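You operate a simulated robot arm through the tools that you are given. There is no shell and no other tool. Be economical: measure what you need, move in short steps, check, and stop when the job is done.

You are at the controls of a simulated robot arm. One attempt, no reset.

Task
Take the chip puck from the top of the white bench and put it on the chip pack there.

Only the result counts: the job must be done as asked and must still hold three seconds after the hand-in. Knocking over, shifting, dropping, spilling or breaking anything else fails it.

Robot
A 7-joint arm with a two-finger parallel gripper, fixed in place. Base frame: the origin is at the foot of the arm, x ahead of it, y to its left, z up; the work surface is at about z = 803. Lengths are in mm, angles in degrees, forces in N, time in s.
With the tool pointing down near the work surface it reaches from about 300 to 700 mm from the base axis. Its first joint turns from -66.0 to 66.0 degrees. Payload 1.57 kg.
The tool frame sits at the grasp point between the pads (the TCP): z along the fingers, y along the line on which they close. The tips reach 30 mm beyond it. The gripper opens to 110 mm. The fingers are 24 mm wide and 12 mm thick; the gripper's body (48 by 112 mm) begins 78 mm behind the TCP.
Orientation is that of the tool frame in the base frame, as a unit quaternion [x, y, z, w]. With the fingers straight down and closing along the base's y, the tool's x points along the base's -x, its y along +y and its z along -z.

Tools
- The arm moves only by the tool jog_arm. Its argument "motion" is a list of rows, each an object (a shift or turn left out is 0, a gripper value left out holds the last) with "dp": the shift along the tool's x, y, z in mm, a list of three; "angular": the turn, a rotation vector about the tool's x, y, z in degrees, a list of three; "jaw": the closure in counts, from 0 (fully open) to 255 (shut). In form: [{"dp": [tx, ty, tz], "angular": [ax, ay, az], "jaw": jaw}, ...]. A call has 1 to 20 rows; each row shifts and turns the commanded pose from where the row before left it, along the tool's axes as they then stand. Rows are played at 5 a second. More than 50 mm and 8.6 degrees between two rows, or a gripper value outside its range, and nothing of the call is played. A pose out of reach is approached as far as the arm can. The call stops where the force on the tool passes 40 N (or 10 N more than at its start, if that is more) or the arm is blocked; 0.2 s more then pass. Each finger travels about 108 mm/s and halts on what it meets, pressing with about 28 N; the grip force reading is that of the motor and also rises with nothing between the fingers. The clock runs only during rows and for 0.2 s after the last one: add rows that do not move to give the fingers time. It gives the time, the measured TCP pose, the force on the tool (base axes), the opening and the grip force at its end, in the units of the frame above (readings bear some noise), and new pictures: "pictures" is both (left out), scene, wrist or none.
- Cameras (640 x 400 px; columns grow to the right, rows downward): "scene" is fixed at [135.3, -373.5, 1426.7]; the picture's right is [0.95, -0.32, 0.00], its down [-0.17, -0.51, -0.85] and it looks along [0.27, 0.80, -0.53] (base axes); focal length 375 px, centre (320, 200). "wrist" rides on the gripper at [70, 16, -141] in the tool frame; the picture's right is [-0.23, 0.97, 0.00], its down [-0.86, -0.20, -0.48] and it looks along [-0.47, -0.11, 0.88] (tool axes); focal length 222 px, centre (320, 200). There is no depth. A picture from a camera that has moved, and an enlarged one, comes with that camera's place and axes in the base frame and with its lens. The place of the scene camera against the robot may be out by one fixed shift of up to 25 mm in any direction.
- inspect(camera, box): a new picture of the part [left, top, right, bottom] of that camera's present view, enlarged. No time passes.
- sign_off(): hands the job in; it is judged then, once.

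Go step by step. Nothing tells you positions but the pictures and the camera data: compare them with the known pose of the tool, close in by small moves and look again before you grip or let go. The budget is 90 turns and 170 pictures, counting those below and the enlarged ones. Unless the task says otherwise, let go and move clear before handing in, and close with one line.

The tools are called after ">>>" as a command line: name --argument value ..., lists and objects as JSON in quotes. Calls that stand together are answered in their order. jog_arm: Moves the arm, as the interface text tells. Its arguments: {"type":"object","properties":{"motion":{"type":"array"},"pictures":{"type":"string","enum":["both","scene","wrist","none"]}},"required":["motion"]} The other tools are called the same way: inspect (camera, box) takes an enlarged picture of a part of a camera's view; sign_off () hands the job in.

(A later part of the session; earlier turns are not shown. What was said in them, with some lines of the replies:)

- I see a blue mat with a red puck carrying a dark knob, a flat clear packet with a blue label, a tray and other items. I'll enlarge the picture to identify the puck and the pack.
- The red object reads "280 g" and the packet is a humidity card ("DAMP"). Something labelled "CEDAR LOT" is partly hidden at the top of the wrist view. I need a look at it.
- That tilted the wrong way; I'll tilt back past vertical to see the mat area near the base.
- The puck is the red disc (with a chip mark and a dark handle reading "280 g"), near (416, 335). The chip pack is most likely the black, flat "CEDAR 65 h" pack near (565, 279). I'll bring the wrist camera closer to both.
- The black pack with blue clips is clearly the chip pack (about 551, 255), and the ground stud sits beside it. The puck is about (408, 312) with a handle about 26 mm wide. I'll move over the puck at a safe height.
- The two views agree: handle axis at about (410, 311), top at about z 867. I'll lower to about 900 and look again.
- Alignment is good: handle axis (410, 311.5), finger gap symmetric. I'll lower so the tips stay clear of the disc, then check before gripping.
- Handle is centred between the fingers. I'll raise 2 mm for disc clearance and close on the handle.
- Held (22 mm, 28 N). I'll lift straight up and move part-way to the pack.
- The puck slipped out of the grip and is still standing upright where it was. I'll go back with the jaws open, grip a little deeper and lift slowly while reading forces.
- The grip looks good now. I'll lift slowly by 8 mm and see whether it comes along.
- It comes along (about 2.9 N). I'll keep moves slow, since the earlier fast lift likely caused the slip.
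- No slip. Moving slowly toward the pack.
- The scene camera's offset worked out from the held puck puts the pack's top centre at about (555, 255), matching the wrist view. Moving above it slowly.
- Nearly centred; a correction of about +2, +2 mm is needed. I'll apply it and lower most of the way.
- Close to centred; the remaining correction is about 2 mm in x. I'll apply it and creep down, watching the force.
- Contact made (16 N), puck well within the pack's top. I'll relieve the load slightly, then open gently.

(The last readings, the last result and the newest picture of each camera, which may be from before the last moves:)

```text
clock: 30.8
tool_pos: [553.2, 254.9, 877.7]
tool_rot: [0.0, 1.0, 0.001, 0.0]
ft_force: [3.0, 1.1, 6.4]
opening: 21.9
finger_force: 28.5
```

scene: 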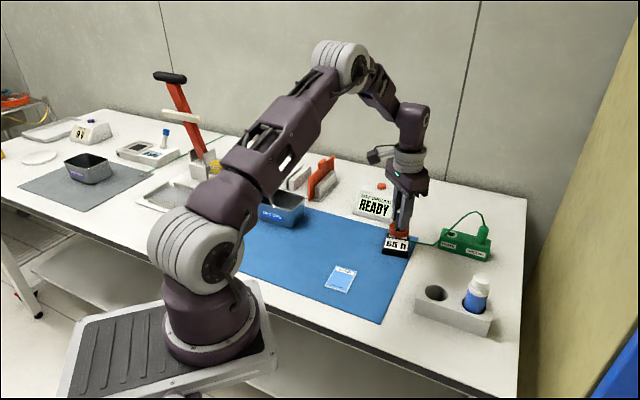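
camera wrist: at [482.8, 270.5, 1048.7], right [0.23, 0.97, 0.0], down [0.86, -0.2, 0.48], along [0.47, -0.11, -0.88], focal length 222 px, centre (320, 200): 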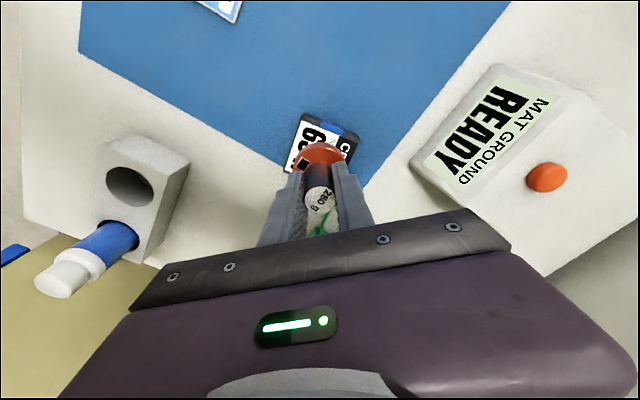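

>>> jog_arm --motion '[{"dp": [0, 0, -0.6]}, {}, {"jaw": 200}, {"jaw": 190}, {"jaw": 175}, {"jaw": 150}, {}, {}]' --pictures "none"

>>> inspect --camera "scene" --box '[360, 200, 440, 260]'

>>> inspect --camera "wrist" --box '[240, 130, 400, 230]'

```text
clock: 32.6
tool_pos: [552.7, 255.1, 878.7]
tool_rot: [0.001, 1.0, -0.001, 0.0]
ft_force: [0.4, -0.1, -0.2]
opening: 45.4
finger_force: 0.1
```

```text
6.67 times, centred on (400, 230) of scene
camera zoom: at [135.3, -373.5, 1426.7], right [0.95, -0.32, 0.0], down [-0.17, -0.51, -0.85], along [0.27, 0.8, -0.53], focal length 2499 px, centre (-213, 0)
```

zoom: 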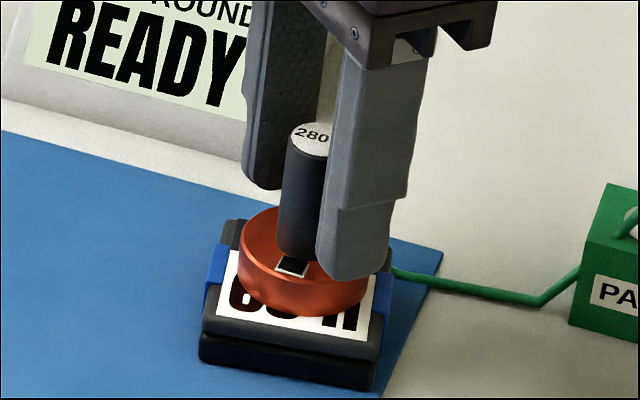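

```text
4.00 times, centred on (320, 180) of wrist
camera zoom: at [483.8, 272.0, 1019.9], right [0.23, 0.97, 0.0], down [0.86, -0.2, 0.48], along [0.47, -0.11, -0.88], focal length 888 px, centre (320, 280)
```

zoom: 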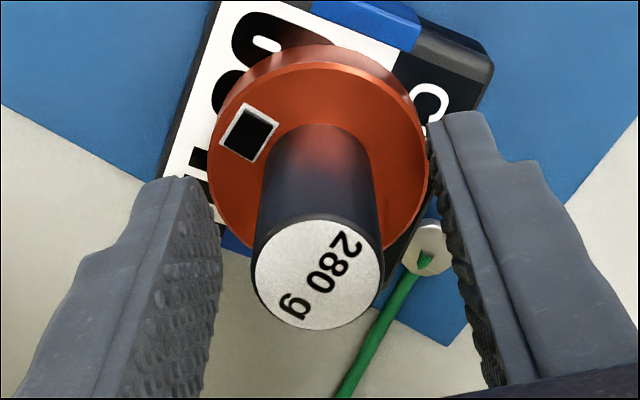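

The puck stands by itself on the pack. I'll back away straight up and verify.

>>> jog_arm --motion '[{"dp": [0, 0, -10]}, {"dp": [0, 0, -20]}, {"dp": [0, 0, -30]}, {"dp": [0, 0, -40]}, {"dp": [0, 0, -40]}, {"dp": [30, 0, 0]}, {"dp": [30, 0, 0]}, {}, {}]' --pictures "both"

>>> inspect --camera "scene" --box '[360, 200, 440, 260]'

>>> inspect --camera "wrist" --box '[260, 120, 400, 210]'

```text
clock: 34.6
tool_pos: [490.7, 257.0, 1016.2]
tool_rot: [0.0, 1.0, 0.0, 0.0]
ft_force: [-0.7, -0.6, -0.9]
opening: 45.2
finger_force: 0.1
camera wrist: at [421.9, 273.6, 1158.2], right [0.23, 0.97, 0.0], down [0.86, -0.2, 0.48], along [0.47, -0.11, -0.88], focal length 222 px, centre (320, 200)
```

scene: 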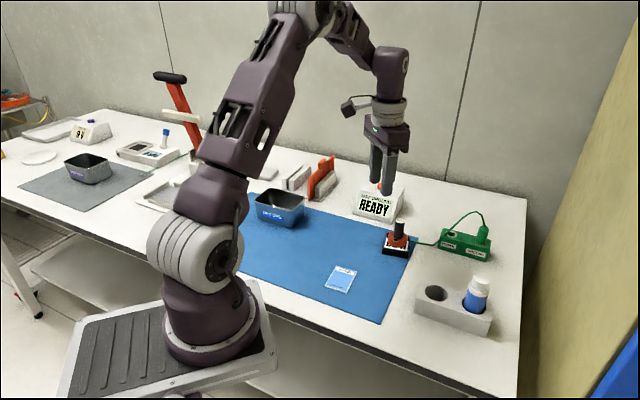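
wrist: 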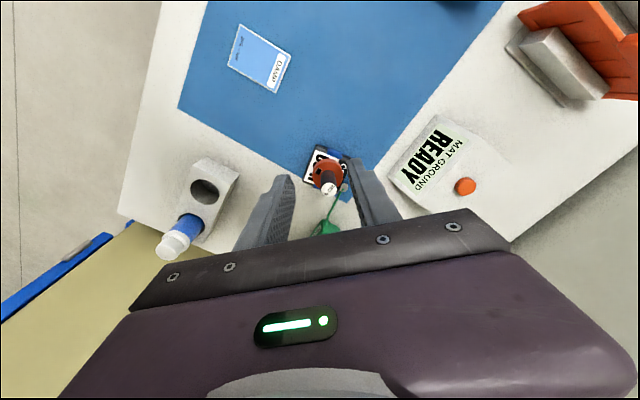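

```text
6.67 times, centred on (400, 230) of scene
camera zoom: at [135.3, -373.5, 1426.7], right [0.95, -0.32, 0.0], down [-0.17, -0.51, -0.85], along [0.27, 0.8, -0.53], focal length 2499 px, centre (-213, 0)
```

zoom: 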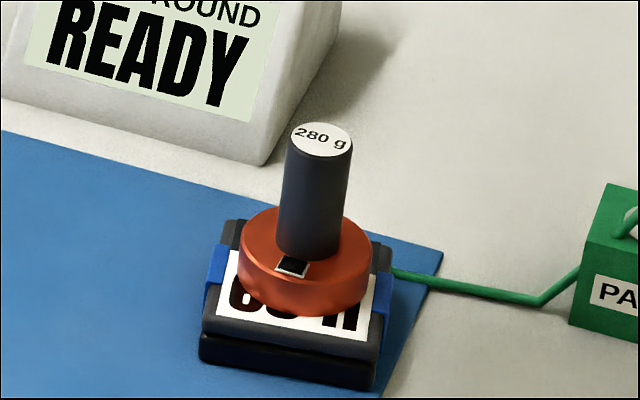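

```text
4.44 times, centred on (330, 165) of wrist
camera zoom: at [421.9, 273.6, 1158.2], right [0.23, 0.97, 0.0], down [0.86, -0.2, 0.48], along [0.47, -0.11, -0.88], focal length 987 px, centre (276, 356)
```

zoom: 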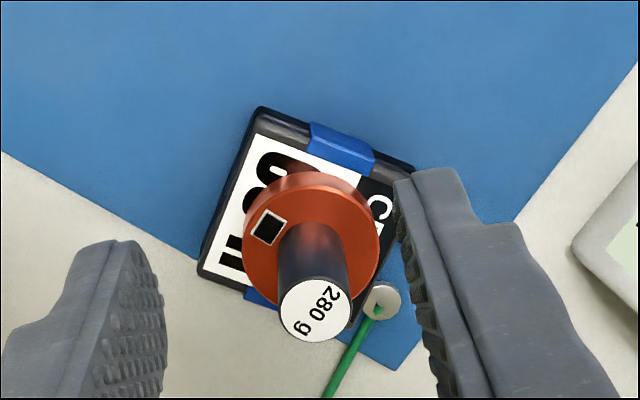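

The puck is standing upright in the middle of the pack (its centre within about 2 mm of the pack's), and nothing else has moved. The gripper is clear, so I'm handing in.

>>> sign_off

```text
The job is handed in.
```

The chip puck now stands upright in the middle of the chip pack (the black "CEDAR 65 h" one). It slipped out of the gripper on the first lift but stayed upright in place, and a second, slower lift carried it over. The gripper is clear and nothing else was moved.
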